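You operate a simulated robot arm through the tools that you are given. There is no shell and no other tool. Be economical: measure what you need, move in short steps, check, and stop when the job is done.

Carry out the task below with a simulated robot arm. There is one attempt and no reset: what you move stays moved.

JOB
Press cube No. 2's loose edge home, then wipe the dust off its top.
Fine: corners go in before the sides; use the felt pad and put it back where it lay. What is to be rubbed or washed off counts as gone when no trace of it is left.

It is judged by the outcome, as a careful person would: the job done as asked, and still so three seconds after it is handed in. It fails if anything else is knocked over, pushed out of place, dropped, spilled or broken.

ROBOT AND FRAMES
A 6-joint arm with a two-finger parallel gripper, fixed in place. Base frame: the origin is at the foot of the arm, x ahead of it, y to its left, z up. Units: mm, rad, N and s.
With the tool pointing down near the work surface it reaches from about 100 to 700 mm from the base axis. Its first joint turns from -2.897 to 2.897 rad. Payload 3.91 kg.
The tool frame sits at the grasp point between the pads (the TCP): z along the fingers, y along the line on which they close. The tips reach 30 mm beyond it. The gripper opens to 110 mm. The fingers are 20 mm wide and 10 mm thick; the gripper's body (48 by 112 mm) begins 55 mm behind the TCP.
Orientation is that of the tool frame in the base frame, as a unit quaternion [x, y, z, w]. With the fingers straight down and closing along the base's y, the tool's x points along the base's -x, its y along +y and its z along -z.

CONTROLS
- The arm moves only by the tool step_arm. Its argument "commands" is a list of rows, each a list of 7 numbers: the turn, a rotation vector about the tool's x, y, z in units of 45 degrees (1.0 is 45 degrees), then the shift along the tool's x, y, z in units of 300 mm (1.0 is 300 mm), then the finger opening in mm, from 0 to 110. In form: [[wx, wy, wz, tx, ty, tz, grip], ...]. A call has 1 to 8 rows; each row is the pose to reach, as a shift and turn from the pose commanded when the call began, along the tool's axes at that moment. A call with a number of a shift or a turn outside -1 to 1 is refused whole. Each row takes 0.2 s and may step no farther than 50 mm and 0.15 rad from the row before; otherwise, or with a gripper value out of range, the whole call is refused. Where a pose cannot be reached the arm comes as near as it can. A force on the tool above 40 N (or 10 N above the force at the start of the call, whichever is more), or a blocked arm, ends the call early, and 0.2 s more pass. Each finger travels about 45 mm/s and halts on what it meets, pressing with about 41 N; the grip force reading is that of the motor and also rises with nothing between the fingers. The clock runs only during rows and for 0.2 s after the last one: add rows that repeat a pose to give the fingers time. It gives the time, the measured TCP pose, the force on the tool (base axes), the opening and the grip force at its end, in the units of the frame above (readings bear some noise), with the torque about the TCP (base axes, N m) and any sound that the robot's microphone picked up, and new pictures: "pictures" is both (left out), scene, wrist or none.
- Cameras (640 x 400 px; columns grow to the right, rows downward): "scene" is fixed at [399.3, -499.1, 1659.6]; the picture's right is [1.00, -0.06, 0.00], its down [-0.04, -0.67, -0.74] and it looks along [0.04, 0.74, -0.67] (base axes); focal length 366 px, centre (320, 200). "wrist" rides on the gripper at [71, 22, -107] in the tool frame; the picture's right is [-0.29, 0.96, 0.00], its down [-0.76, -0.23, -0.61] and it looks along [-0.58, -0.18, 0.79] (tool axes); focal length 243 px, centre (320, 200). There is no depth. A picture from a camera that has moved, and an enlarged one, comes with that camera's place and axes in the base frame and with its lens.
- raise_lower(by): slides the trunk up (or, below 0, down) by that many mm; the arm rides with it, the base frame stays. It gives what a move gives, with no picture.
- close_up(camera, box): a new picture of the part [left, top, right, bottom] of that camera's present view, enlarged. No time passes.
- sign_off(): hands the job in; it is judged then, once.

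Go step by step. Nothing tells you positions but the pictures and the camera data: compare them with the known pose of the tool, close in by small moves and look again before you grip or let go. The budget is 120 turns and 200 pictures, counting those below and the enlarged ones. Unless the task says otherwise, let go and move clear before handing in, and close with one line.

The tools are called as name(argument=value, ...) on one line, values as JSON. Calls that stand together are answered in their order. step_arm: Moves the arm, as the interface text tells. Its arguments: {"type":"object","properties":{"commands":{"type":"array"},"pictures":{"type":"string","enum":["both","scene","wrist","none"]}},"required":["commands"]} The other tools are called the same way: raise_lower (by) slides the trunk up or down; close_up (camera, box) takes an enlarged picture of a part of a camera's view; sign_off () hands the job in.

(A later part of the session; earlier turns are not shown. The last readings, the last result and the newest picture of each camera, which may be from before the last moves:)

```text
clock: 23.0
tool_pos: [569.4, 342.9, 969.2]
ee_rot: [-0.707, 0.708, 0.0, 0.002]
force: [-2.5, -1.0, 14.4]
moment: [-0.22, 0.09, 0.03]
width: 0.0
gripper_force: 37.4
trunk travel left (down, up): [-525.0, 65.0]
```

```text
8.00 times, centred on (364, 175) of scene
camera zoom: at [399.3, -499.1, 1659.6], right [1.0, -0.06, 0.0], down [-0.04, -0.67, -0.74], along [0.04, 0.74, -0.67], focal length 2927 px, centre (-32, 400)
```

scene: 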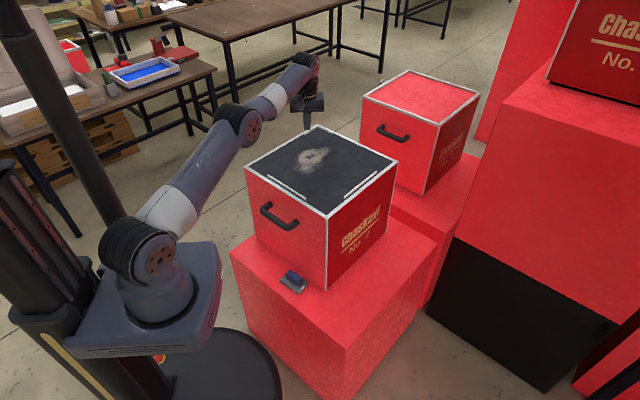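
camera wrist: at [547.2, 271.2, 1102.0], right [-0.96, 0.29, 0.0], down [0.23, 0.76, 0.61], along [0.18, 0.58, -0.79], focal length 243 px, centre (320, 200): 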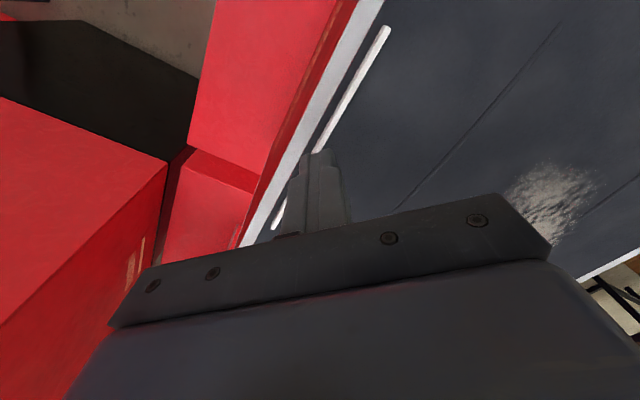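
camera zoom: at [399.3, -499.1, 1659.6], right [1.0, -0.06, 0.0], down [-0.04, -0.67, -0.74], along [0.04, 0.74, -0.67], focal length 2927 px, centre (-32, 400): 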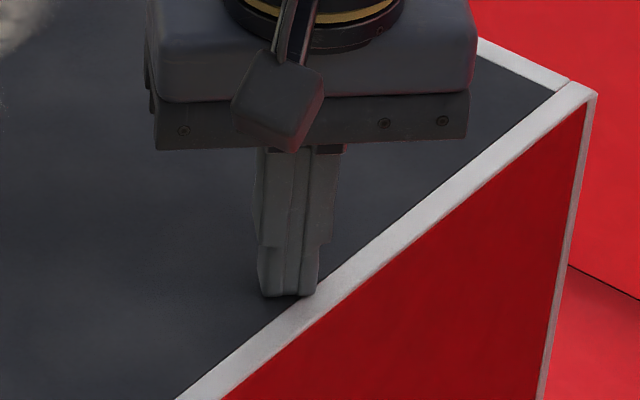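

All three pieces are home. Next comes the felt pad, so I'll lift, swing out in front of the handle face and yaw 45° to look at it.

step_arm(commands=[[0, 0, 0, 0, 0, -0.15, 0], [0, 0, 0.16, 0.08, 0.12, -0.2, 0], [0, 0, 0.32, 0.16, 0.25, -0.25, 0], [0, 0, 0.48, 0.24, 0.38, -0.3, 0], [0, 0, 0.64, 0.32, 0.51, -0.35, 0], [0, 0, 0.8, 0.4, 0.64, -0.367, 0], [0, 0, 0.96, 0.48, 0.77, -0.367, 20], [0, 0, 1.0, 0.543, 0.897, -0.367, 40]])

```text
clock: 24.8
tool_pos: [305.6, 179.5, 1078.6]
ee_rot: [-0.381, 0.924, -0.001, 0.001]
force: [-0.1, 0.0, -0.5]
moment: [-0.02, -0.02, 0.03]
width: 40.0
gripper_force: 0.0
trunk travel left (down, up): [-525.0, 65.0]
camera wrist: at [238.5, 143.6, 1186.9], right [-0.47, 0.88, 0.0], down [0.7, 0.37, 0.61], along [0.54, 0.29, -0.79], focal length 243 px, centre (320, 200)
```

scene: 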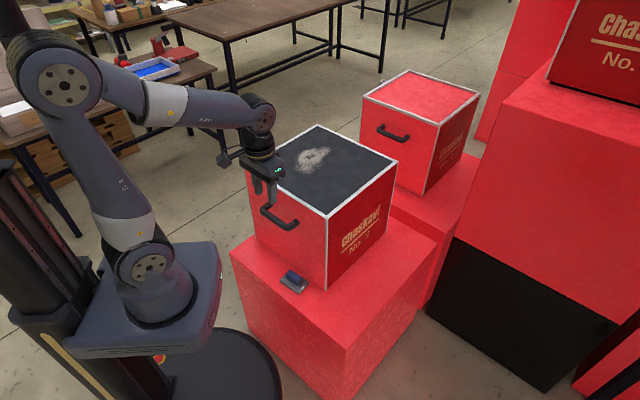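
wrist: 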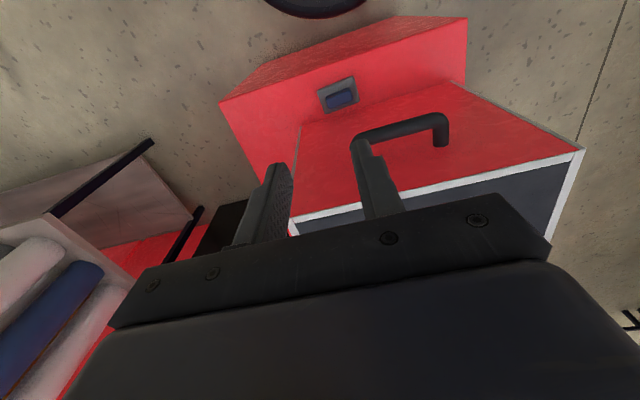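

The pad is visible by the plinth edge near (352, 250). I'll lean the tool 25° away from the cube to keep clear of its handle, and descend in front of it with the fingers open.

step_arm(commands=[[0, -0.11, 0, -0.02, 0.01, 0.1, 60], [0, -0.22, 0, -0.04, 0.02, 0.2, 70], [0, -0.33, 0, -0.06, 0.03, 0.3, 80], [0, -0.44, 0, -0.08, 0.04, 0.4, 90], [0, -0.5556, 0, -0.1, 0.053, 0.5, 100], [0, -0.5556, 0, -0.1, 0.053, 0.64, 100], [0, -0.5556, 0, -0.1, 0.053, 0.78, 100], [0, -0.5556, 0, -0.1, 0.053, 0.92, 100]])

```text
clock: 26.6
tool_pos: [315.5, 212.7, 799.7]
ee_rot: [-0.373, 0.902, 0.083, 0.201]
force: [-0.2, 0.2, 0.5]
moment: [0.01, 0.03, 0.02]
width: 100.1
gripper_force: 0.1
out of reach, approached as far as the arm can: row 5, 6
trunk travel left (down, up): [-525.0, 65.0]
camera wrist: at [222.1, 148.7, 866.8], right [-0.49, 0.86, 0.12], down [0.47, 0.14, 0.87], along [0.73, 0.49, -0.47], focal length 243 px, centre (320, 200)
```

scene: 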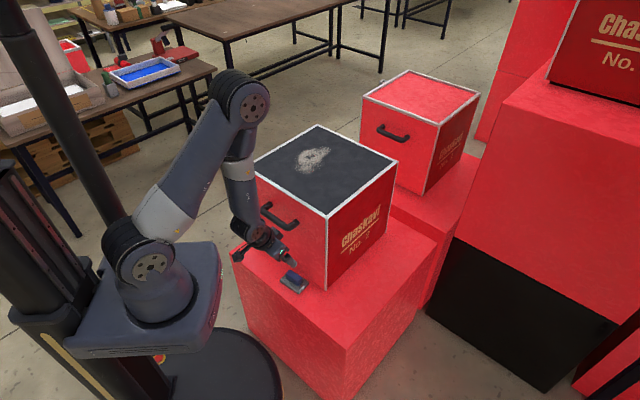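
wrist: 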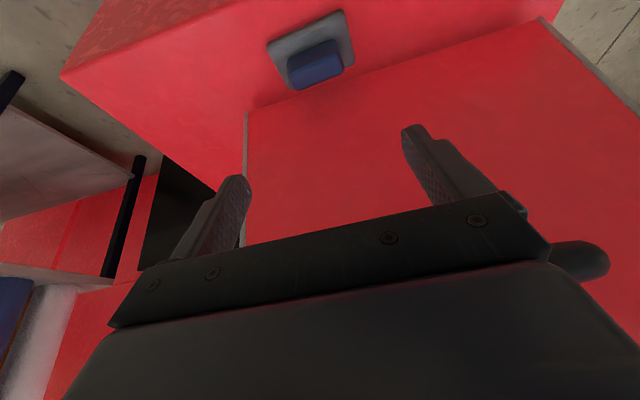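

I'll use the trunk to lower the arm, which keeps its present shape, and then look again.

raise_lower(by=-90)

close_up(camera="wrist", box=[160, 0, 480, 200])

close_up(camera="scene", box=[210, 180, 350, 300])

```text
clock: 27.9
tool_pos: [315.1, 211.8, 711.0]
ee_rot: [-0.374, 0.902, 0.082, 0.2]
force: [-0.7, -0.7, 0.6]
moment: [0.02, -0.01, 0.0]
width: 100.2
gripper_force: 0.0
trunk travel left (down, up): [-435.0, 155.0]
```

```text
2.00 times, centred on (320, 100) of wrist
camera zoom: at [221.8, 148.4, 777.4], right [-0.49, 0.86, 0.12], down [0.47, 0.14, 0.87], along [0.74, 0.49, -0.47], focal length 485 px, centre (320, 400)
```

zoom: 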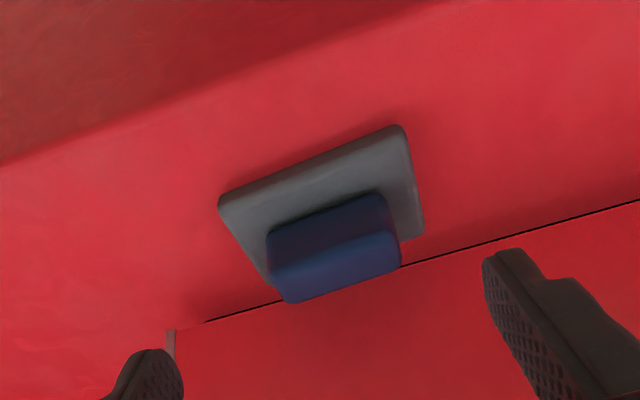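

```text
3.33 times, centred on (280, 240) of scene
camera zoom: at [399.3, -499.1, 1659.6], right [1.0, -0.06, 0.0], down [-0.04, -0.67, -0.74], along [0.04, 0.74, -0.67], focal length 1219 px, centre (453, 67)
```

zoom: 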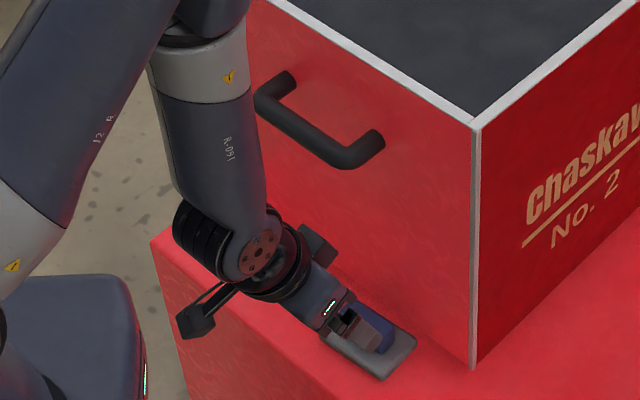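

The pad's base is about 88×52 mm centred near (350, 250), with a block roughly 57 mm long pointing at azimuth ≈138°. I'll yaw 3° to match and move down along the tool axis to just above it.

step_arm(commands=[[-0.014, 0, -0.03, -0.01, 0.003, 0.1, 100], [-0.028, 0, -0.06, -0.02, 0.007, 0.197, 100], [-0.028, 0, -0.06, -0.02, 0.007, 0.197, 100]], pictures="none")

close_up(camera="wrist", box=[160, 20, 480, 220])

close_up(camera="scene", box=[250, 235, 330, 305])

```text
clock: 28.6
tool_pos: [336.8, 233.5, 659.8]
ee_rot: [-0.397, 0.892, 0.087, 0.198]
force: [-0.8, -0.4, -0.9]
moment: [-0.01, -0.01, 0.03]
width: 99.8
gripper_force: 0.0
trunk travel left (down, up): [-435.0, 155.0]
```

```text
2.00 times, centred on (320, 120) of wrist
camera zoom: at [246.6, 165.0, 726.8], right [-0.54, 0.84, 0.12], down [0.46, 0.17, 0.87], along [0.71, 0.52, -0.47], focal length 485 px, centre (320, 360)
```

zoom: 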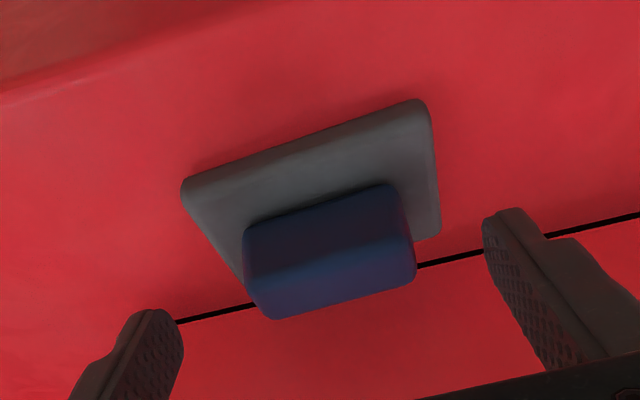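

```text
5.71 times, centred on (290, 270) of scene
camera zoom: at [399.3, -499.1, 1659.6], right [1.0, -0.06, 0.0], down [-0.04, -0.67, -0.74], along [0.04, 0.74, -0.67], focal length 2090 px, centre (491, -200)
```

zoom: 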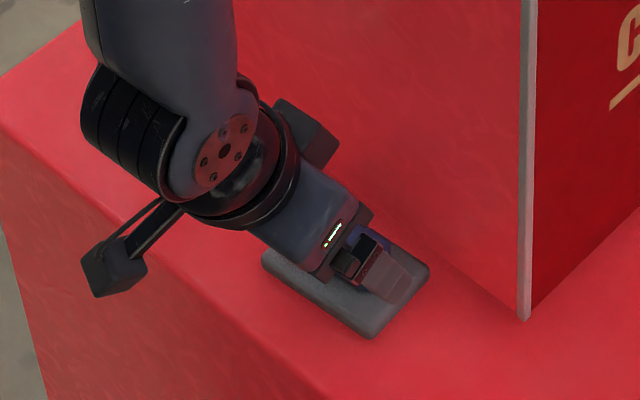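

Laterally the fingers straddle the block. I'll go down along the tool axis to grip height.

step_arm(commands=[[0, 0, 0, 0, 0, 0.027, 100], [0, 0, 0, 0, 0, 0.053, 100], [0, 0, 0, 0, 0, 0.08, 100]], pictures="none")

close_up(camera="wrist", box=[160, 20, 480, 220])

close_up(camera="scene", box=[250, 235, 330, 305])

```text
clock: 29.4
tool_pos: [341.2, 242.6, 638.5]
ee_rot: [-0.397, 0.892, 0.088, 0.199]
force: [0.0, -0.1, 0.0]
moment: [0.02, 0.02, -0.02]
width: 99.9
gripper_force: 0.1
trunk travel left (down, up): [-435.0, 155.0]
```

```text
2.00 times, centred on (320, 120) of wrist
camera zoom: at [251.8, 173.8, 705.0], right [-0.54, 0.84, 0.12], down [0.46, 0.17, 0.87], along [0.71, 0.52, -0.47], focal length 485 px, centre (320, 360)
```

zoom: 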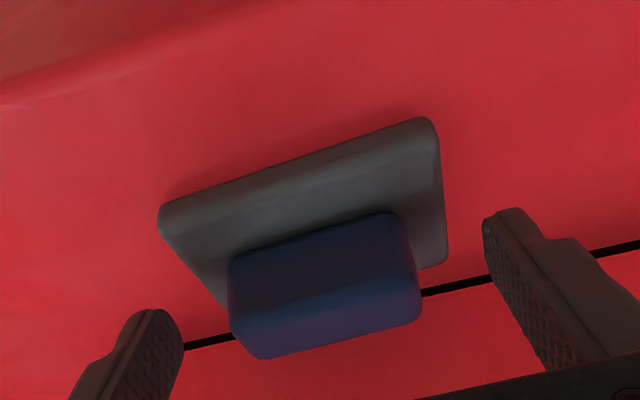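

```text
5.71 times, centred on (290, 270) of scene
camera zoom: at [399.3, -499.1, 1659.6], right [1.0, -0.06, 0.0], down [-0.04, -0.67, -0.74], along [0.04, 0.74, -0.67], focal length 2090 px, centre (491, -200)
```

zoom: 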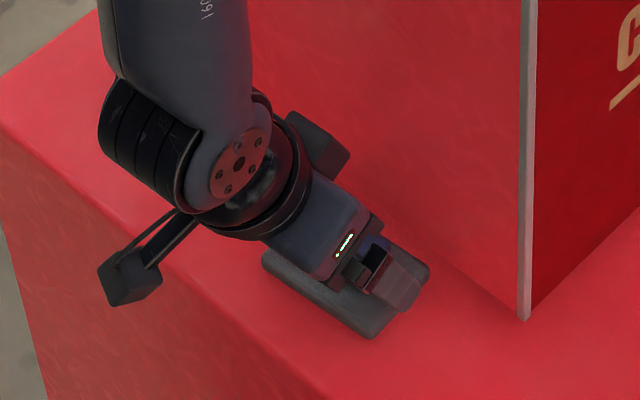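

The fingers flank the block at a good height, so I'll close on it.

step_arm(commands=[[0, 0, 0, 0, 0, 0, 75], [0, 0, 0, 0, 0, 0, 60], [0, 0, 0, 0, 0, 0, 40], [0, 0, 0, 0, 0, 0, 40], [0, 0, 0, 0, 0, 0, 40]], pictures="none")

close_up(camera="wrist", box=[160, 20, 480, 220])

close_up(camera="scene", box=[250, 235, 330, 305])

```text
clock: 30.6
tool_pos: [342.4, 242.1, 638.3]
ee_rot: [-0.397, 0.892, 0.088, 0.199]
force: [0.1, -0.5, -0.1]
moment: [-0.02, -0.03, 0.02]
width: 59.0
gripper_force: 40.8
trunk travel left (down, up): [-435.0, 155.0]
```

```text
2.00 times, centred on (320, 120) of wrist
camera zoom: at [251.7, 173.7, 705.1], right [-0.54, 0.84, 0.12], down [0.46, 0.17, 0.87], along [0.71, 0.52, -0.47], focal length 485 px, centre (320, 360)
```

zoom: 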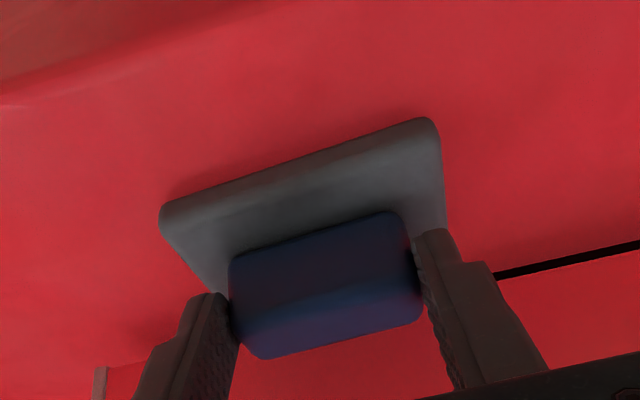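

```text
5.71 times, centred on (290, 270) of scene
camera zoom: at [399.3, -499.1, 1659.6], right [1.0, -0.06, 0.0], down [-0.04, -0.67, -0.74], along [0.04, 0.74, -0.67], focal length 2090 px, centre (491, -200)
```

zoom: 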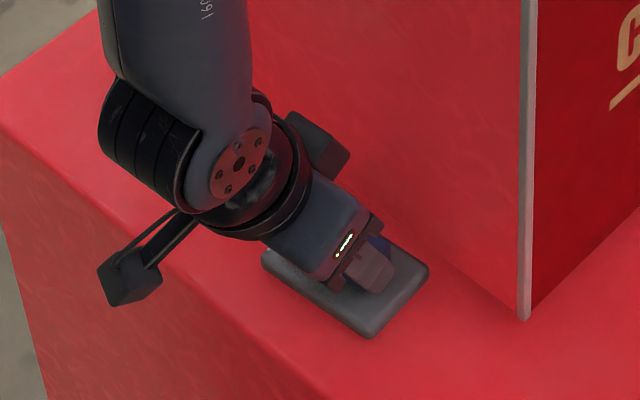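

I have the block at 59 mm opening with a firm grip. I'll lift a little and draw straight away from the cube face, so the pad clears the cube's handle on the way up.

step_arm(commands=[[0, 0, 0, -0.014, 0, -0.03, 40], [0, 0, 0, -0.028, 0, -0.06, 40], [0, 0, 0, 0.083, 0, -0.112, 40], [0, 0, 0, 0.194, 0, -0.164, 40], [0, 0, 0, 0.304, 0, -0.215, 40]])

```text
clock: 31.7
tool_pos: [293.6, 188.0, 661.5]
ee_rot: [-0.395, 0.89, 0.091, 0.21]
force: [3.2, -2.0, -2.6]
moment: [0.27, -0.01, 0.37]
width: 59.0
gripper_force: 41.0
trunk travel left (down, up): [-435.0, 155.0]
stopped in row 5: the force on the tool passed its limit at 70 N (the readings are from after the stop); the commanded pose is now the measured one
camera wrist: at [201.4, 120.0, 724.9], right [-0.53, 0.84, 0.12], down [0.44, 0.15, 0.88], along [0.72, 0.53, -0.45], focal length 243 px, centre (320, 200)
```

scene: 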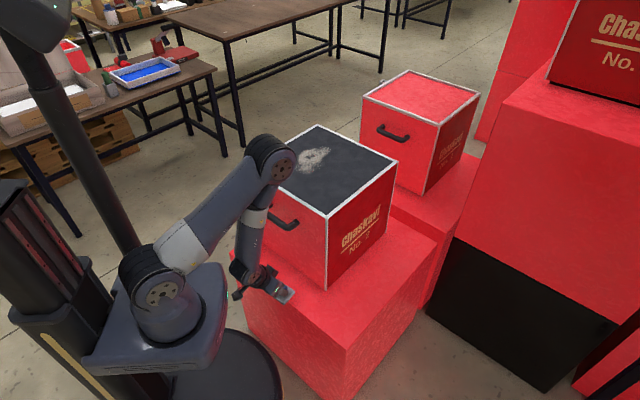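
wrist: 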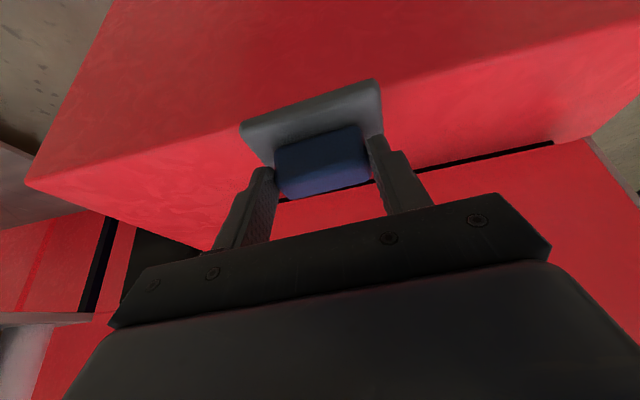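

Something on the arm, most likely the camera mount, touched the robot's own base plate. The pad is still held and clear of the cube's handle. I'll move slightly forward and then sideways along the face, where there is free room to rise.

step_arm(commands=[[0, 0, 0, -0.045, 0, 0.021, 40], [0, 0, 0, -0.06, -0.06, 0.0, 40], [0, 0, 0, -0.08, -0.18, -0.03, 40], [0, 0, 0, -0.09, -0.3, -0.06, 40], [0, 0, 0, -0.1, -0.42, -0.1, 40], [0, 0, 0, -0.12, -0.54, -0.14, 40]])

```text
clock: 33.1
tool_pos: [421.2, 89.7, 715.5]
ee_rot: [-0.395, 0.89, 0.09, 0.211]
force: [0.2, -0.2, -0.4]
moment: [-0.05, 0.05, -0.01]
width: 59.1
gripper_force: 40.9
trunk travel left (down, up): [-435.0, 155.0]
camera wrist: at [327.5, 21.8, 779.3], right [-0.53, 0.84, 0.12], down [0.44, 0.15, 0.88], along [0.72, 0.53, -0.45], focal length 243 px, centre (320, 200)
```

scene: 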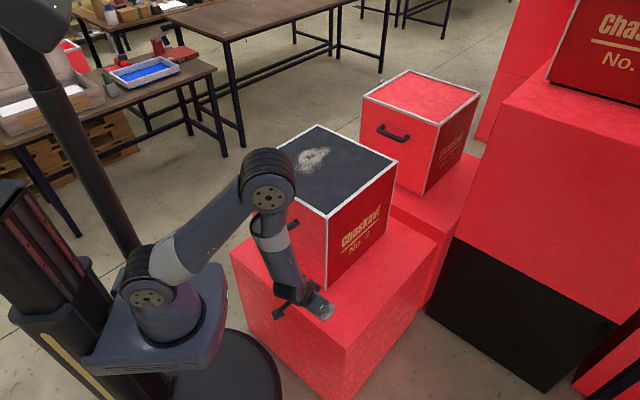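
wrist: 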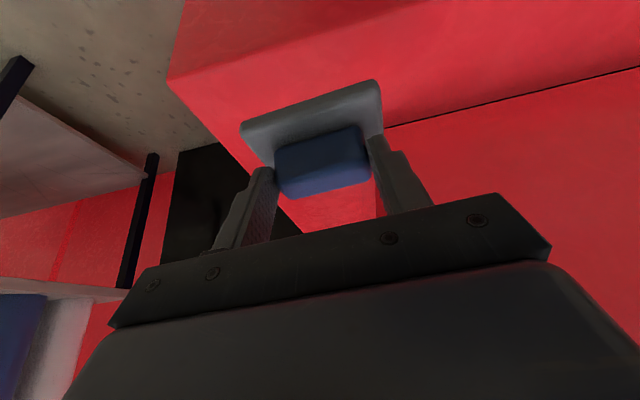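

The pad is still held as before. Now I'll raise the trunk.

raise_lower(by=155)

```text
clock: 34.9
tool_pos: [419.6, 91.3, 869.0]
ee_rot: [-0.395, 0.89, 0.09, 0.212]
force: [-0.2, -0.6, 0.0]
moment: [-0.03, -0.01, 0.02]
width: 58.9
gripper_force: 40.9
trunk travel left (down, up): [-590.0, 0.0]
```

step_arm(commands=[[0, 0.01, 0, -0.062, 0, -0.123, 40], [0, 0.02, 0, -0.123, 0, -0.246, 40], [0, 0.031, 0, -0.185, 0, -0.369, 40], [0, 0.031, 0, -0.26, 0, -0.52, 40]])

close_up(camera="scene", box=[235, 115, 405, 221])

```text
refused: row 4 steps farther than a row can; nothing moved
```

```text
3.76 times, centred on (320, 168) of scene
camera zoom: at [399.3, -499.1, 1659.6], right [1.0, -0.06, 0.0], down [-0.04, -0.67, -0.74], along [0.04, 0.74, -0.67], focal length 1377 px, centre (320, 320)
```

zoom: 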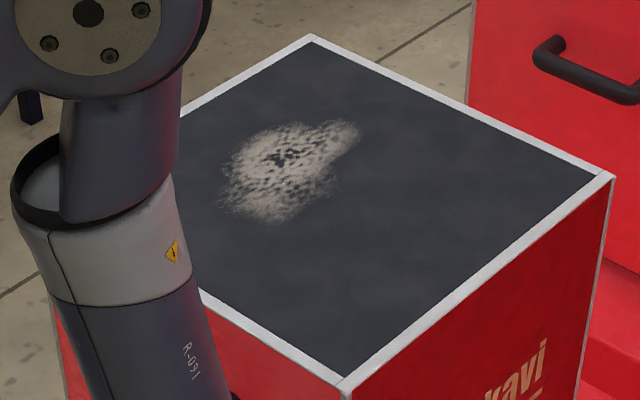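

The surface is smooth now and the creases have gone with the edge pressed home. The dust spans about x 360–495, y 405–565. I'll raise the pad above the top with shorter steps.

step_arm(commands=[[0, 0.01, 0, -0.062, 0, -0.123, 40], [0, 0.02, 0, -0.123, 0, -0.246, 40], [0, 0.031, 0, -0.185, 0, -0.369, 40], [0, 0.031, 0, -0.25, 0, -0.5, 40]])

```text
clock: 35.9
tool_pos: [416.7, 92.3, 1039.3]
ee_rot: [-0.396, 0.892, 0.085, 0.2]
force: [-0.1, 0.3, -1.2]
moment: [-0.03, 0.0, -0.03]
width: 59.1
gripper_force: 40.4
trunk travel left (down, up): [-590.0, 0.0]
camera wrist: at [325.8, 22.7, 1105.6], right [-0.53, 0.84, 0.12], down [0.45, 0.17, 0.87], along [0.71, 0.52, -0.47], focal length 243 px, centre (320, 200)
```

scene: 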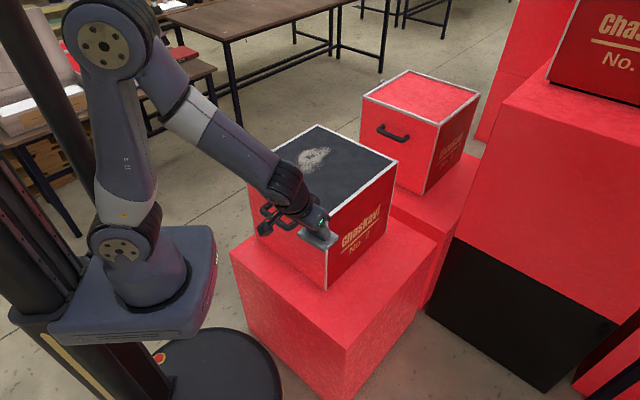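
wrist: 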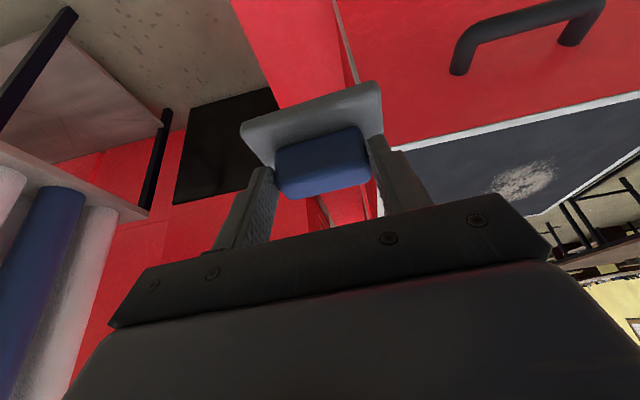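

I'll carry the pad over the top, level, to just before the near edge of the dust.

step_arm(commands=[[0, 0, 0, -0.072, 0.116, 0.0335, 40], [0, 0, 0, -0.1435, 0.232, 0.067, 40], [0, 0, 0, -0.215, 0.348, 0.1, 40], [0, 0, 0, -0.287, 0.4635, 0.134, 40], [0, 0, 0, -0.359, 0.579, 0.1675, 40], [0, 0, 0, -0.4305, 0.695, 0.201, 40], [0, 0, 0, -0.502, 0.811, 0.2345, 40], [0, 0, 0, -0.574, 0.927, 0.268, 40]])

close_up(camera="scene", box=[235, 115, 405, 221])

```text
clock: 37.7
tool_pos: [332.8, 392.8, 1003.0]
ee_rot: [-0.382, 0.892, 0.148, 0.189]
force: [1.2, -6.5, 9.8]
moment: [-0.7, -0.3, -0.08]
width: 59.1
gripper_force: 40.9
out of reach, approached as far as the arm can: row 5, 6, 7, 8
trunk travel left (down, up): [-590.0, 0.0]
camera wrist: at [247.5, 317.3, 1067.8], right [-0.52, 0.82, 0.25], down [0.52, 0.07, 0.85], along [0.68, 0.57, -0.46], focal length 243 px, centre (320, 200)
```

scene: 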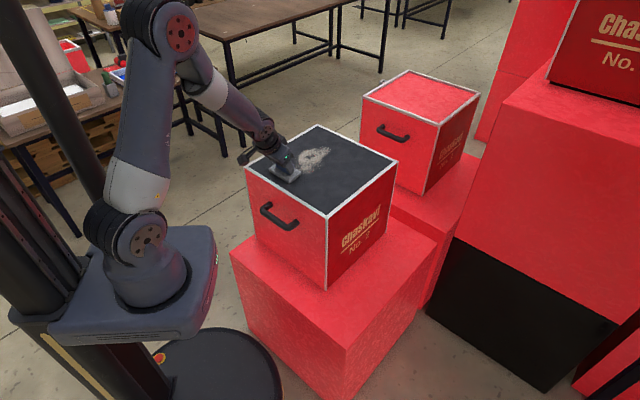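
wrist: 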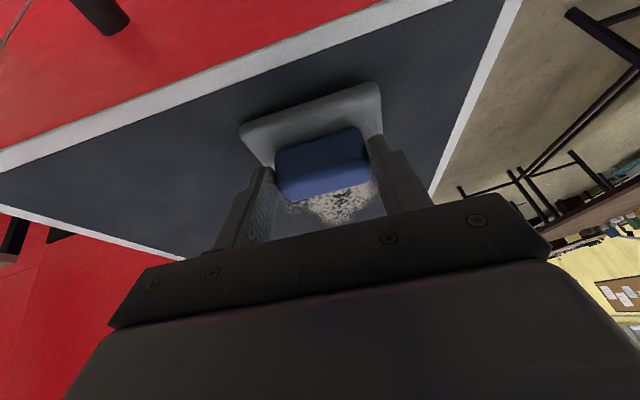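

```text
3.76 times, centred on (320, 168) of scene
camera zoom: at [399.3, -499.1, 1659.6], right [1.0, -0.06, 0.0], down [-0.04, -0.67, -0.74], along [0.04, 0.74, -0.67], focal length 1377 px, centre (320, 320)
```

zoom: 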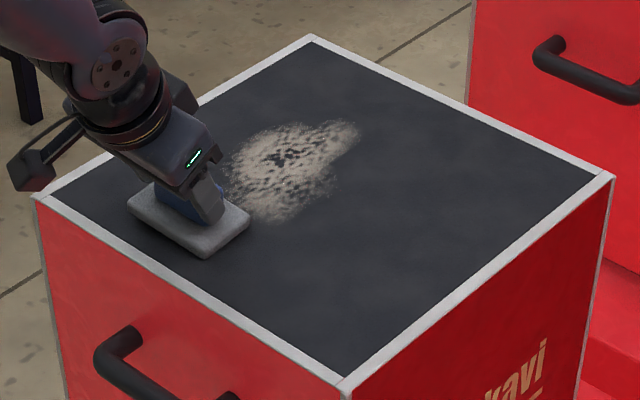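

The arm is at a wrist limit here: with the trunk high, the forearm lines up with the leaned tool, and the pad has tipped and touches lightly. I'll raise the tool, restore the orientation, and then lower the trunk for a better arm shape.

step_arm(commands=[[0, 0, 0, -0.05, 0.013, -0.1, 40], [0.05, 0.013, -0.022, -0.1, 0.027, -0.2, 40], [0.1, 0.027, -0.044, -0.16, 0.043, -0.31, 40], [0.145, 0.041, -0.066, -0.225, 0.06, -0.44, 40]], pictures="wrist")

```text
clock: 38.7
tool_pos: [338.6, 375.6, 1117.2]
ee_rot: [-0.375, 0.893, 0.174, 0.177]
force: [-0.1, -1.4, -0.1]
moment: [-0.03, 0.01, -0.06]
width: 59.2
gripper_force: 40.9
out of reach, approached as far as the arm can: row 1, 2, 3, 4
trunk travel left (down, up): [-590.0, 0.0]
camera wrist: at [255.2, 297.9, 1182.6], right [-0.51, 0.81, 0.3], down [0.55, 0.04, 0.83], along [0.66, 0.59, -0.47], focal length 243 px, centre (320, 200)
```

wrist: 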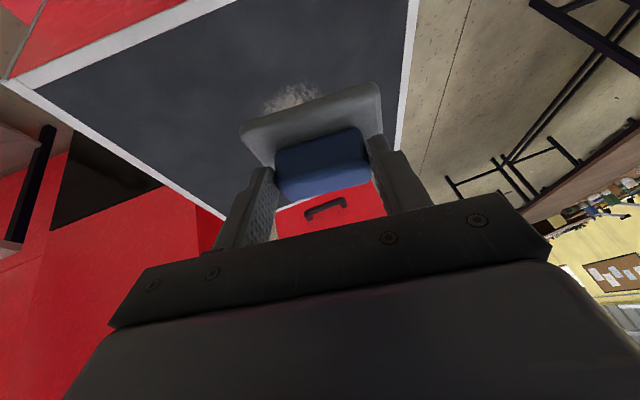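

The wrist has passed into its other branch, where this lean direction hits a joint limit. Yawing so the lean points toward +y should avoid that, so I'll turn to it at a safe height and hover ahead of the dust.

step_arm(commands=[[-0.035, 0.02, -0.155, 0, 0, 0, 40], [-0.071, 0.041, -0.31, 0, 0, 0, 40], [-0.106, 0.061, -0.465, 0, -0.03, 0.02, 40], [-0.142, 0.082, -0.62, -0.005, -0.07, 0.06, 40], [-0.177, 0.102, -0.775, -0.012, -0.12, 0.13, 40], [-0.213, 0.123, -0.931, -0.02, -0.16, 0.2, 40], [-0.213, 0.123, -0.931, -0.025, -0.188, 0.267, 40]])

close_up(camera="scene", box=[235, 115, 405, 221])

```text
clock: 40.3
tool_pos: [399.6, 380.3, 1036.4]
ee_rot: [0.69, -0.69, -0.154, -0.153]
force: [0.2, -0.2, -0.4]
moment: [0.03, 0.0, 0.01]
width: 59.0
gripper_force: 41.2
trunk travel left (down, up): [-590.0, 0.0]
camera wrist: at [378.1, 269.4, 1101.8], right [-0.96, 0.26, 0.12], down [0.23, 0.43, 0.87], along [0.17, 0.86, -0.47], focal length 243 px, centre (320, 200)
```

scene: 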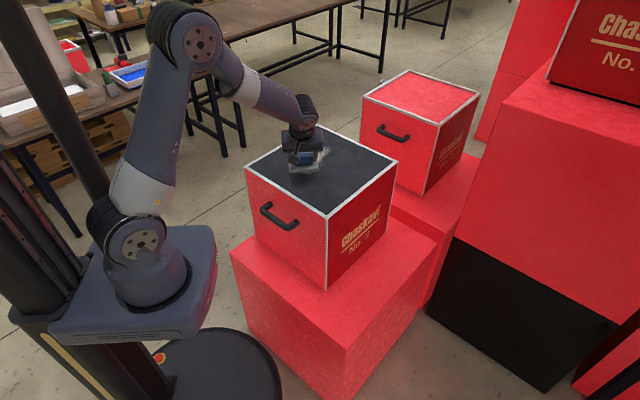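
wrist: 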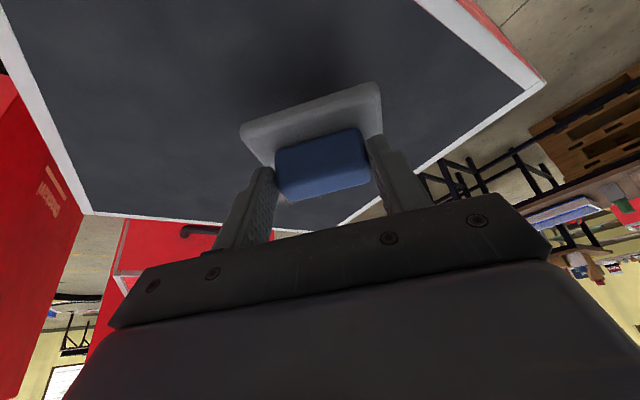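

```text
3.76 times, centred on (320, 168) of scene
camera zoom: at [399.3, -499.1, 1659.6], right [1.0, -0.06, 0.0], down [-0.04, -0.67, -0.74], along [0.04, 0.74, -0.67], focal length 1377 px, centre (320, 320)
```

zoom: 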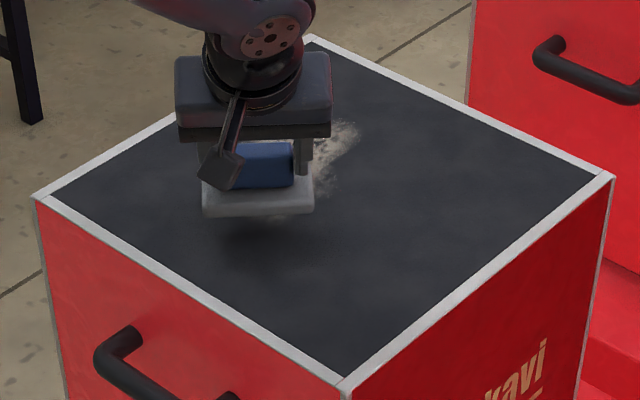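

The orientation is exact now. I'll lower the pad to the top in small steps.

step_arm(commands=[[0, 0, 0, 0.0283, 0, 0.0603, 40], [0, 0, 0, 0.051, 0, 0.1086, 40], [0, 0, 0, 0.0581, 0, 0.1237, 40], [0, 0, 0, 0.0623, 0, 0.1327, 40], [0, 0, 0, 0.0652, 0, 0.1388, 40], [0, 0, 0, 0.068, 0, 0.1448, 40]], pictures="none")

close_up(camera="scene", box=[275, 135, 347, 180])

```text
clock: 41.7
tool_pos: [399.5, 380.7, 991.0]
ee_rot: [0.69, -0.69, -0.153, -0.158]
force: [-1.3, -2.9, 37.8]
moment: [0.44, 0.21, 0.07]
width: 59.2
gripper_force: 40.9
trunk travel left (down, up): [-590.0, 0.0]
```

```text
8.89 times, centred on (311, 158) of scene
camera zoom: at [399.3, -499.1, 1659.6], right [1.0, -0.06, 0.0], down [-0.04, -0.67, -0.74], along [0.04, 0.74, -0.67], focal length 3252 px, centre (400, 578)
```

zoom: 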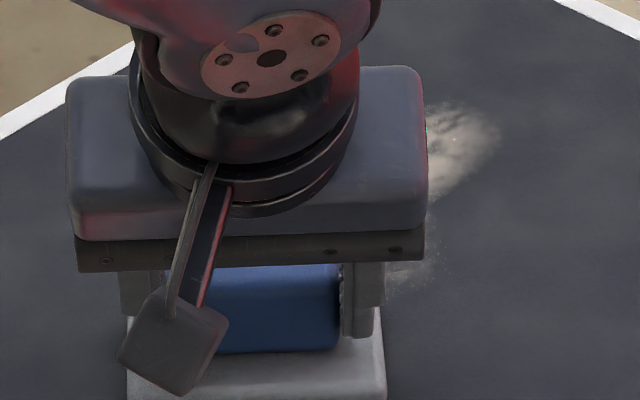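

The pad is flat on the panel at TCP z≈991. I'll ease off to a light press and sweep along +y over the left half of the dust.

step_arm(commands=[[0, 0, 0, -0.0028, 0, -0.006, 40], [0, 0, 0, -0.0848, 0, 0.0325, 40], [0, 0, 0, -0.1668, 0, 0.071, 40], [0, 0, 0, -0.2488, 0, 0.1095, 40], [0, 0, 0, -0.3308, 0, 0.148, 40], [0, 0, 0, -0.4128, 0, 0.1865, 40], [0, 0, 0, -0.4948, 0, 0.225, 40], [0, 0, 0, -0.5768, 0, 0.2635, 40]], pictures="wrist")

close_up(camera="scene", box=[235, 115, 405, 221])

```text
clock: 43.5
tool_pos: [400.3, 571.8, 989.9]
ee_rot: [0.69, -0.689, -0.156, -0.155]
force: [0.1, -9.4, 25.1]
moment: [0.08, 0.29, 0.21]
width: 59.0
gripper_force: 40.5
trunk travel left (down, up): [-590.0, 0.0]
camera wrist: at [378.2, 460.0, 1055.3], right [-0.96, 0.26, 0.12], down [0.23, 0.43, 0.88], along [0.18, 0.87, -0.47], focal length 243 px, centre (320, 200)
```

wrist: 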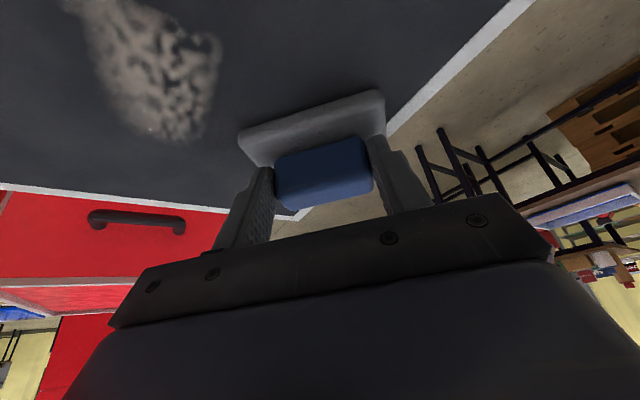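

```text
3.76 times, centred on (320, 168) of scene
camera zoom: at [399.3, -499.1, 1659.6], right [1.0, -0.06, 0.0], down [-0.04, -0.67, -0.74], along [0.04, 0.74, -0.67], focal length 1377 px, centre (320, 320)
```

zoom: 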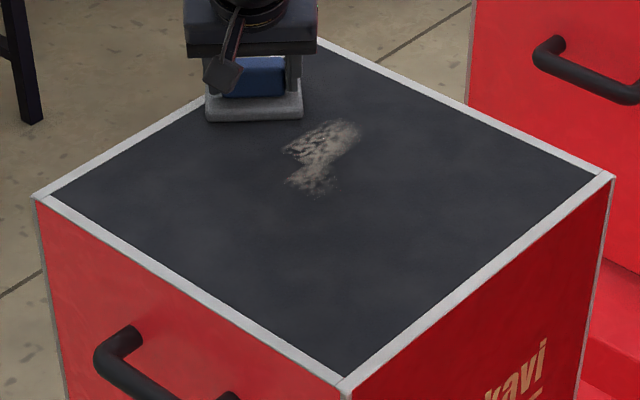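

The dust comes off cleanly. I'll shift 60 mm to +x and sweep back over the rest.

step_arm(commands=[[0, 0, 0, 0, -0.1, 0, 40], [0, 0, 0, 0, -0.2, 0, 40], [0, 0, 0, 0.0905, -0.2, -0.0425, 40], [0, 0, 0, 0.181, -0.2, -0.085, 40], [0, 0, 0, 0.2715, -0.2, -0.1275, 40], [0, 0, 0, 0.362, -0.2, -0.17, 40], [0, 0, 0, 0.4525, -0.2, -0.2125, 40], [0, 0, 0, 0.543, -0.2, -0.255, 40]], pictures="none")

close_up(camera="scene", box=[235, 115, 405, 221])

```text
clock: 45.3
tool_pos: [461.0, 389.8, 989.6]
ee_rot: [-0.69, 0.69, 0.154, 0.154]
force: [0.1, 0.7, 14.2]
moment: [0.67, -0.08, 0.01]
width: 59.1
gripper_force: 41.0
trunk travel left (down, up): [-590.0, 0.0]
```

```text
3.76 times, centred on (320, 168) of scene
camera zoom: at [399.3, -499.1, 1659.6], right [1.0, -0.06, 0.0], down [-0.04, -0.67, -0.74], along [0.04, 0.74, -0.67], focal length 1377 px, centre (320, 320)
```

zoom: 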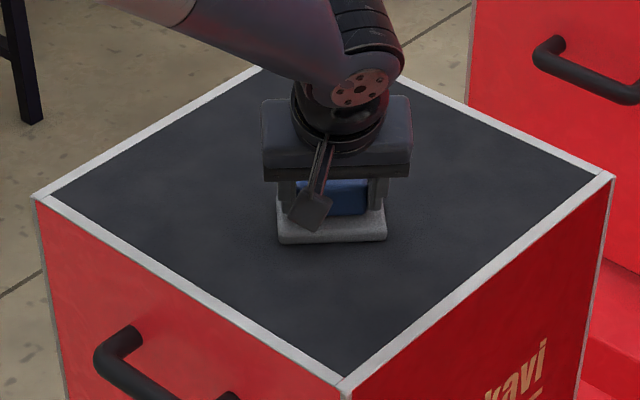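

It looks clean so far. I'll make one overlapping middle pass for traces, then lift and inspect.

step_arm(commands=[[0, 0, 0, 0, 0.1, 0, 40], [0, 0, 0, -0.1, 0.1, 0.047, 40], [0, 0, 0, -0.2, 0.1, 0.094, 40], [0, 0, 0, -0.3, 0.1, 0.141, 40], [0, 0, 0, -0.4, 0.1, 0.188, 40], [0, 0, 0, -0.5, 0.1, 0.235, 40], [0, 0, 0, -0.53, 0.1, 0.17, 40], [0, 0, 0, -0.55, 0.1, 0.1, 40]])

close_up(camera="scene", box=[235, 115, 405, 221])

```text
clock: 47.1
tool_pos: [427.9, 554.8, 1031.7]
ee_rot: [0.69, -0.69, -0.154, -0.153]
force: [-0.6, 0.1, -1.1]
moment: [0.01, 0.01, -0.01]
width: 58.9
gripper_force: 41.4
trunk travel left (down, up): [-590.0, 0.0]
camera wrist: at [406.4, 443.5, 1098.6], right [-0.96, 0.26, 0.12], down [0.23, 0.43, 0.87], along [0.17, 0.86, -0.47], focal length 243 px, centre (320, 200)
```

scene: 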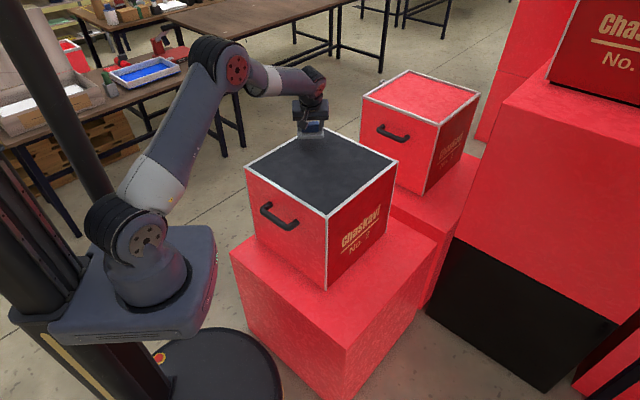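
wrist: 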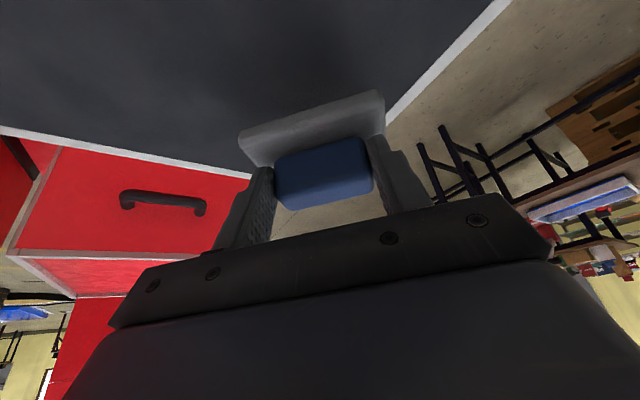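

```text
3.76 times, centred on (320, 168) of scene
camera zoom: at [399.3, -499.1, 1659.6], right [1.0, -0.06, 0.0], down [-0.04, -0.67, -0.74], along [0.04, 0.74, -0.67], focal length 1377 px, centre (320, 320)
```

zoom: 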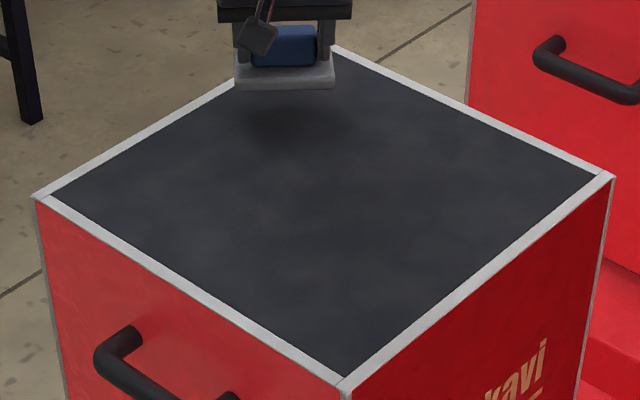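

The top is clean and the edging is flush. Now I'll carry the pad back by the same route, first toward the front of the cube.

step_arm(commands=[[0, 0, 0, 0.12, 0.006, -0.07, 40], [0, 0, 0, 0.25, 0.012, -0.135, 40], [0, 0, 0, 0.38, 0.018, -0.2, 40], [0, 0, 0, 0.51, 0.025, -0.267, 40], [0, 0, 0, 0.634, 0.033, -0.335, 40]], pictures="none")

close_up(camera="scene", box=[270, 118, 366, 178])

```text
clock: 48.3
tool_pos: [421.4, 340.7, 1042.2]
ee_rot: [0.69, -0.69, -0.153, -0.154]
force: [0.5, -0.7, 0.3]
moment: [0.0, -0.01, -0.01]
width: 58.8
gripper_force: 41.1
trunk travel left (down, up): [-590.0, 0.0]
```

```text
6.67 times, centred on (318, 148) of scene
camera zoom: at [399.3, -499.1, 1659.6], right [1.0, -0.06, 0.0], down [-0.04, -0.67, -0.74], along [0.04, 0.74, -0.67], focal length 2439 px, centre (333, 547)
```

zoom: 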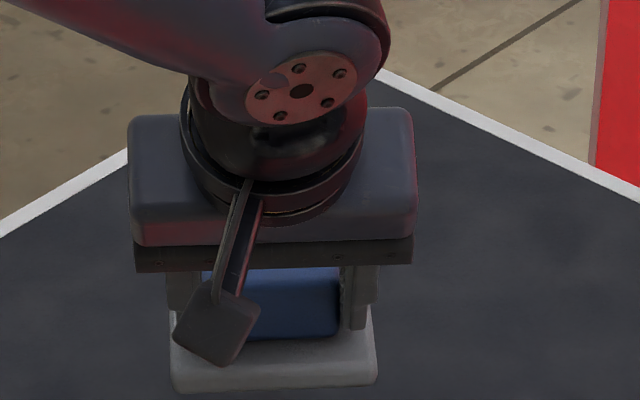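

step_arm(commands=[[0.05, 0, 0.106, 0.094, 0, -0.044, 40], [0.1, 0, 0.212, 0.188, 0, -0.088, 40], [0.15, 0, 0.317, 0.281, 0, -0.132, 40], [0.199, 0, 0.423, 0.375, 0, -0.176, 40], [0.249, 0, 0.528, 0.469, 0, -0.22, 40], [0.298, 0, 0.634, 0.562, 0, -0.264, 40], [0.348, 0, 0.74, 0.656, 0, -0.308, 40], [0.397, 0, 0.845, 0.748, 0, -0.351, 40]])

close_up(camera="scene", box=[260, 115, 388, 195])

```text
clock: 50.1
tool_pos: [422.2, 91.9, 1042.6]
ee_rot: [-0.396, 0.892, 0.088, 0.198]
force: [-1.0, -0.1, -0.8]
moment: [0.02, 0.0, 0.0]
width: 58.9
gripper_force: 40.8
trunk travel left (down, up): [-590.0, 0.0]
camera wrist: at [331.4, 23.1, 1108.9], right [-0.53, 0.84, 0.12], down [0.46, 0.16, 0.87], along [0.71, 0.52, -0.47], focal length 243 px, centre (320, 200)
```

scene: 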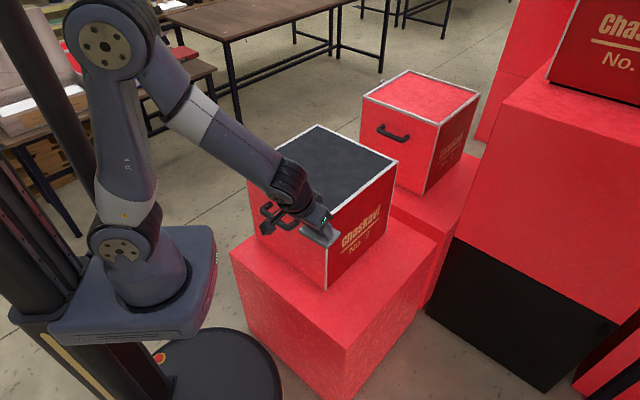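
wrist: 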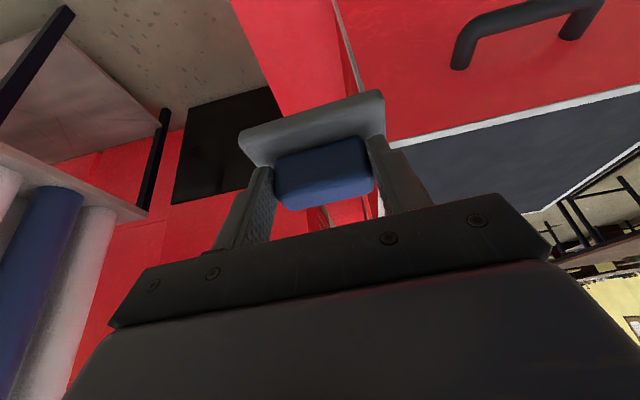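

```text
5.00 times, centred on (324, 155) of scene
camera zoom: at [399.3, -499.1, 1659.6], right [1.0, -0.06, 0.0], down [-0.04, -0.67, -0.74], along [0.04, 0.74, -0.67], focal length 1829 px, centre (300, 425)
```

zoom: 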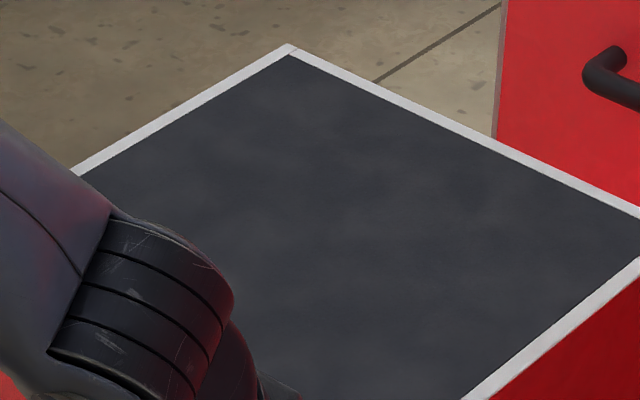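

The top stays clean. I'll check how the pad sits in the grip compared with when I picked it up.

close_up(camera="wrist", box=[160, 20, 480, 220])

step_arm(commands=[[0, 0, 0, 0.061, 0, 0.13, 40], [0, 0, 0, 0.122, 0, 0.26, 40], [0, 0, 0, 0.183, 0, 0.39, 40], [0, 0, 0, 0.244, 0, 0.519, 40]], pictures="none")

```text
2.00 times, centred on (320, 120) of wrist
camera zoom: at [331.4, 23.1, 1108.9], right [-0.53, 0.84, 0.12], down [0.46, 0.16, 0.87], along [0.71, 0.52, -0.47], focal length 485 px, centre (320, 360)
```

zoom: 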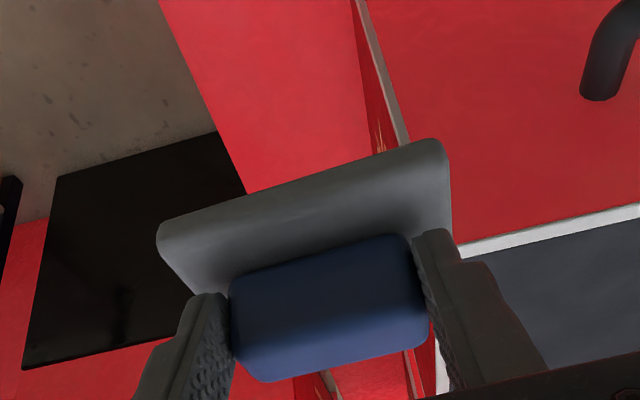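

```text
clock: 51.1
tool_pos: [417.3, 89.1, 871.6]
ee_rot: [-0.397, 0.892, 0.088, 0.198]
force: [0.0, -0.4, -1.1]
moment: [0.0, 0.05, -0.04]
width: 59.0
gripper_force: 40.7
trunk travel left (down, up): [-590.0, 0.0]
```

The pad slid a few mm up between the fingers during the pressing, but it is still level. Now I'll lower the trunk as before.

raise_lower(by=-155)

```text
clock: 52.9
tool_pos: [418.3, 89.0, 717.0]
ee_rot: [-0.397, 0.892, 0.088, 0.199]
force: [1.2, -1.2, -0.9]
moment: [-0.03, 0.0, 0.03]
width: 58.8
gripper_force: 41.2
trunk travel left (down, up): [-435.0, 155.0]
```

step_arm(commands=[[0, 0, 0, 0.002, 0.13, 0.02, 40], [0, 0, 0, 0.004, 0.265, 0.06, 40], [0, 0, 0, 0.006, 0.4, 0.11, 40], [0, 0, 0, 0.008, 0.53, 0.161, 40]])

close_up(camera="scene", box=[230, 180, 350, 300])

```text
clock: 53.9
tool_pos: [313.0, 211.2, 673.5]
ee_rot: [-0.397, 0.892, 0.089, 0.199]
force: [0.0, -0.6, -0.9]
moment: [-0.02, 0.01, 0.01]
width: 58.9
gripper_force: 41.0
trunk travel left (down, up): [-435.0, 155.0]
camera wrist: at [222.6, 141.9, 740.7], right [-0.54, 0.83, 0.12], down [0.46, 0.17, 0.87], along [0.71, 0.52, -0.47], focal length 243 px, centre (320, 200)
```

scene: 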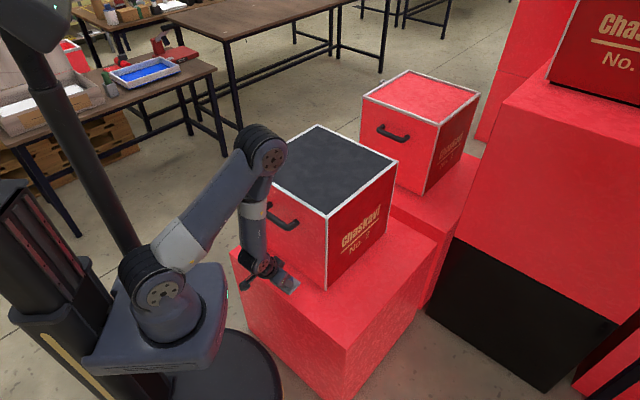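
wrist: 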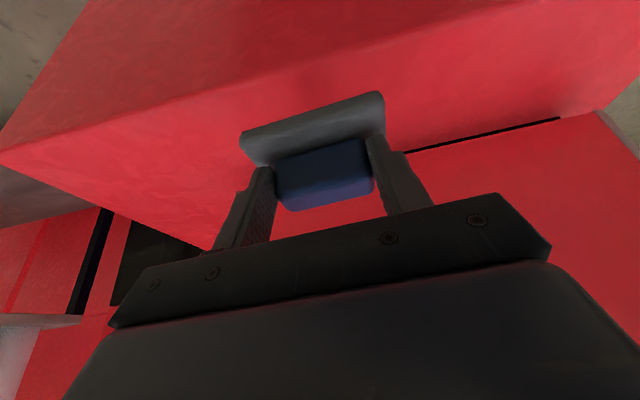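

```text
3.33 times, centred on (290, 240) of scene
camera zoom: at [399.3, -499.1, 1659.6], right [1.0, -0.06, 0.0], down [-0.04, -0.67, -0.74], along [0.04, 0.74, -0.67], focal length 1219 px, centre (420, 67)
```

zoom: 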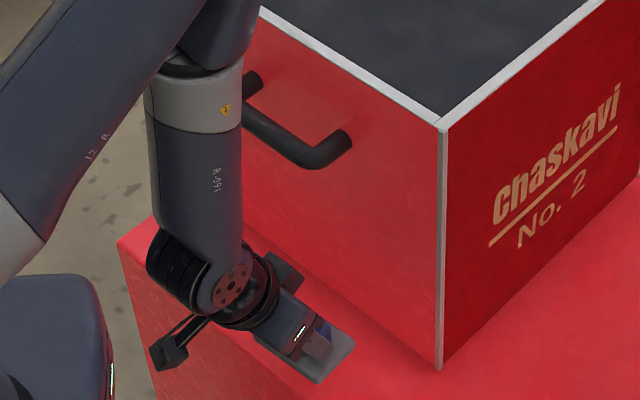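

step_arm(commands=[[0, 0, 0, -0.05, -0.001, 0.058, 40], [0, 0, 0, -0.102, -0.003, 0.116, 40], [0, 0, 0, -0.102, -0.003, 0.116, 40]], pictures="none")

close_up(camera="scene", box=[250, 235, 330, 305])

close_up(camera="wrist", box=[160, 20, 480, 220])

```text
clock: 54.7
tool_pos: [340.6, 241.6, 653.0]
ee_rot: [-0.397, 0.892, 0.088, 0.199]
force: [-0.5, -0.2, -1.0]
moment: [-0.01, 0.01, -0.02]
width: 59.0
gripper_force: 41.1
trunk travel left (down, up): [-435.0, 155.0]
```

```text
5.71 times, centred on (290, 270) of scene
camera zoom: at [399.3, -499.1, 1659.6], right [1.0, -0.06, 0.0], down [-0.04, -0.67, -0.74], along [0.04, 0.74, -0.67], focal length 2090 px, centre (491, -200)
```

zoom: 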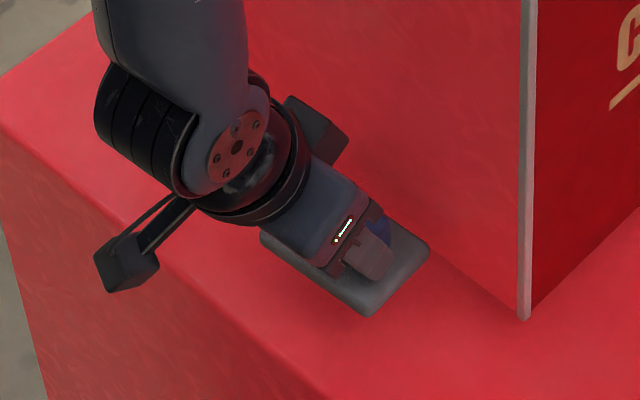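

```text
2.00 times, centred on (320, 120) of wrist
camera zoom: at [251.8, 172.3, 720.0], right [-0.54, 0.84, 0.12], down [0.46, 0.17, 0.87], along [0.71, 0.52, -0.47], focal length 485 px, centre (320, 360)
```

zoom: 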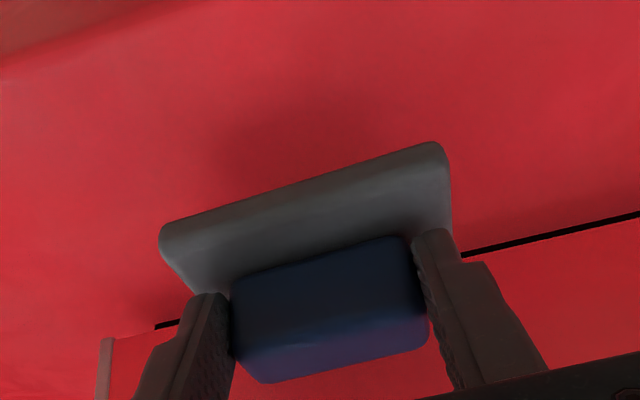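

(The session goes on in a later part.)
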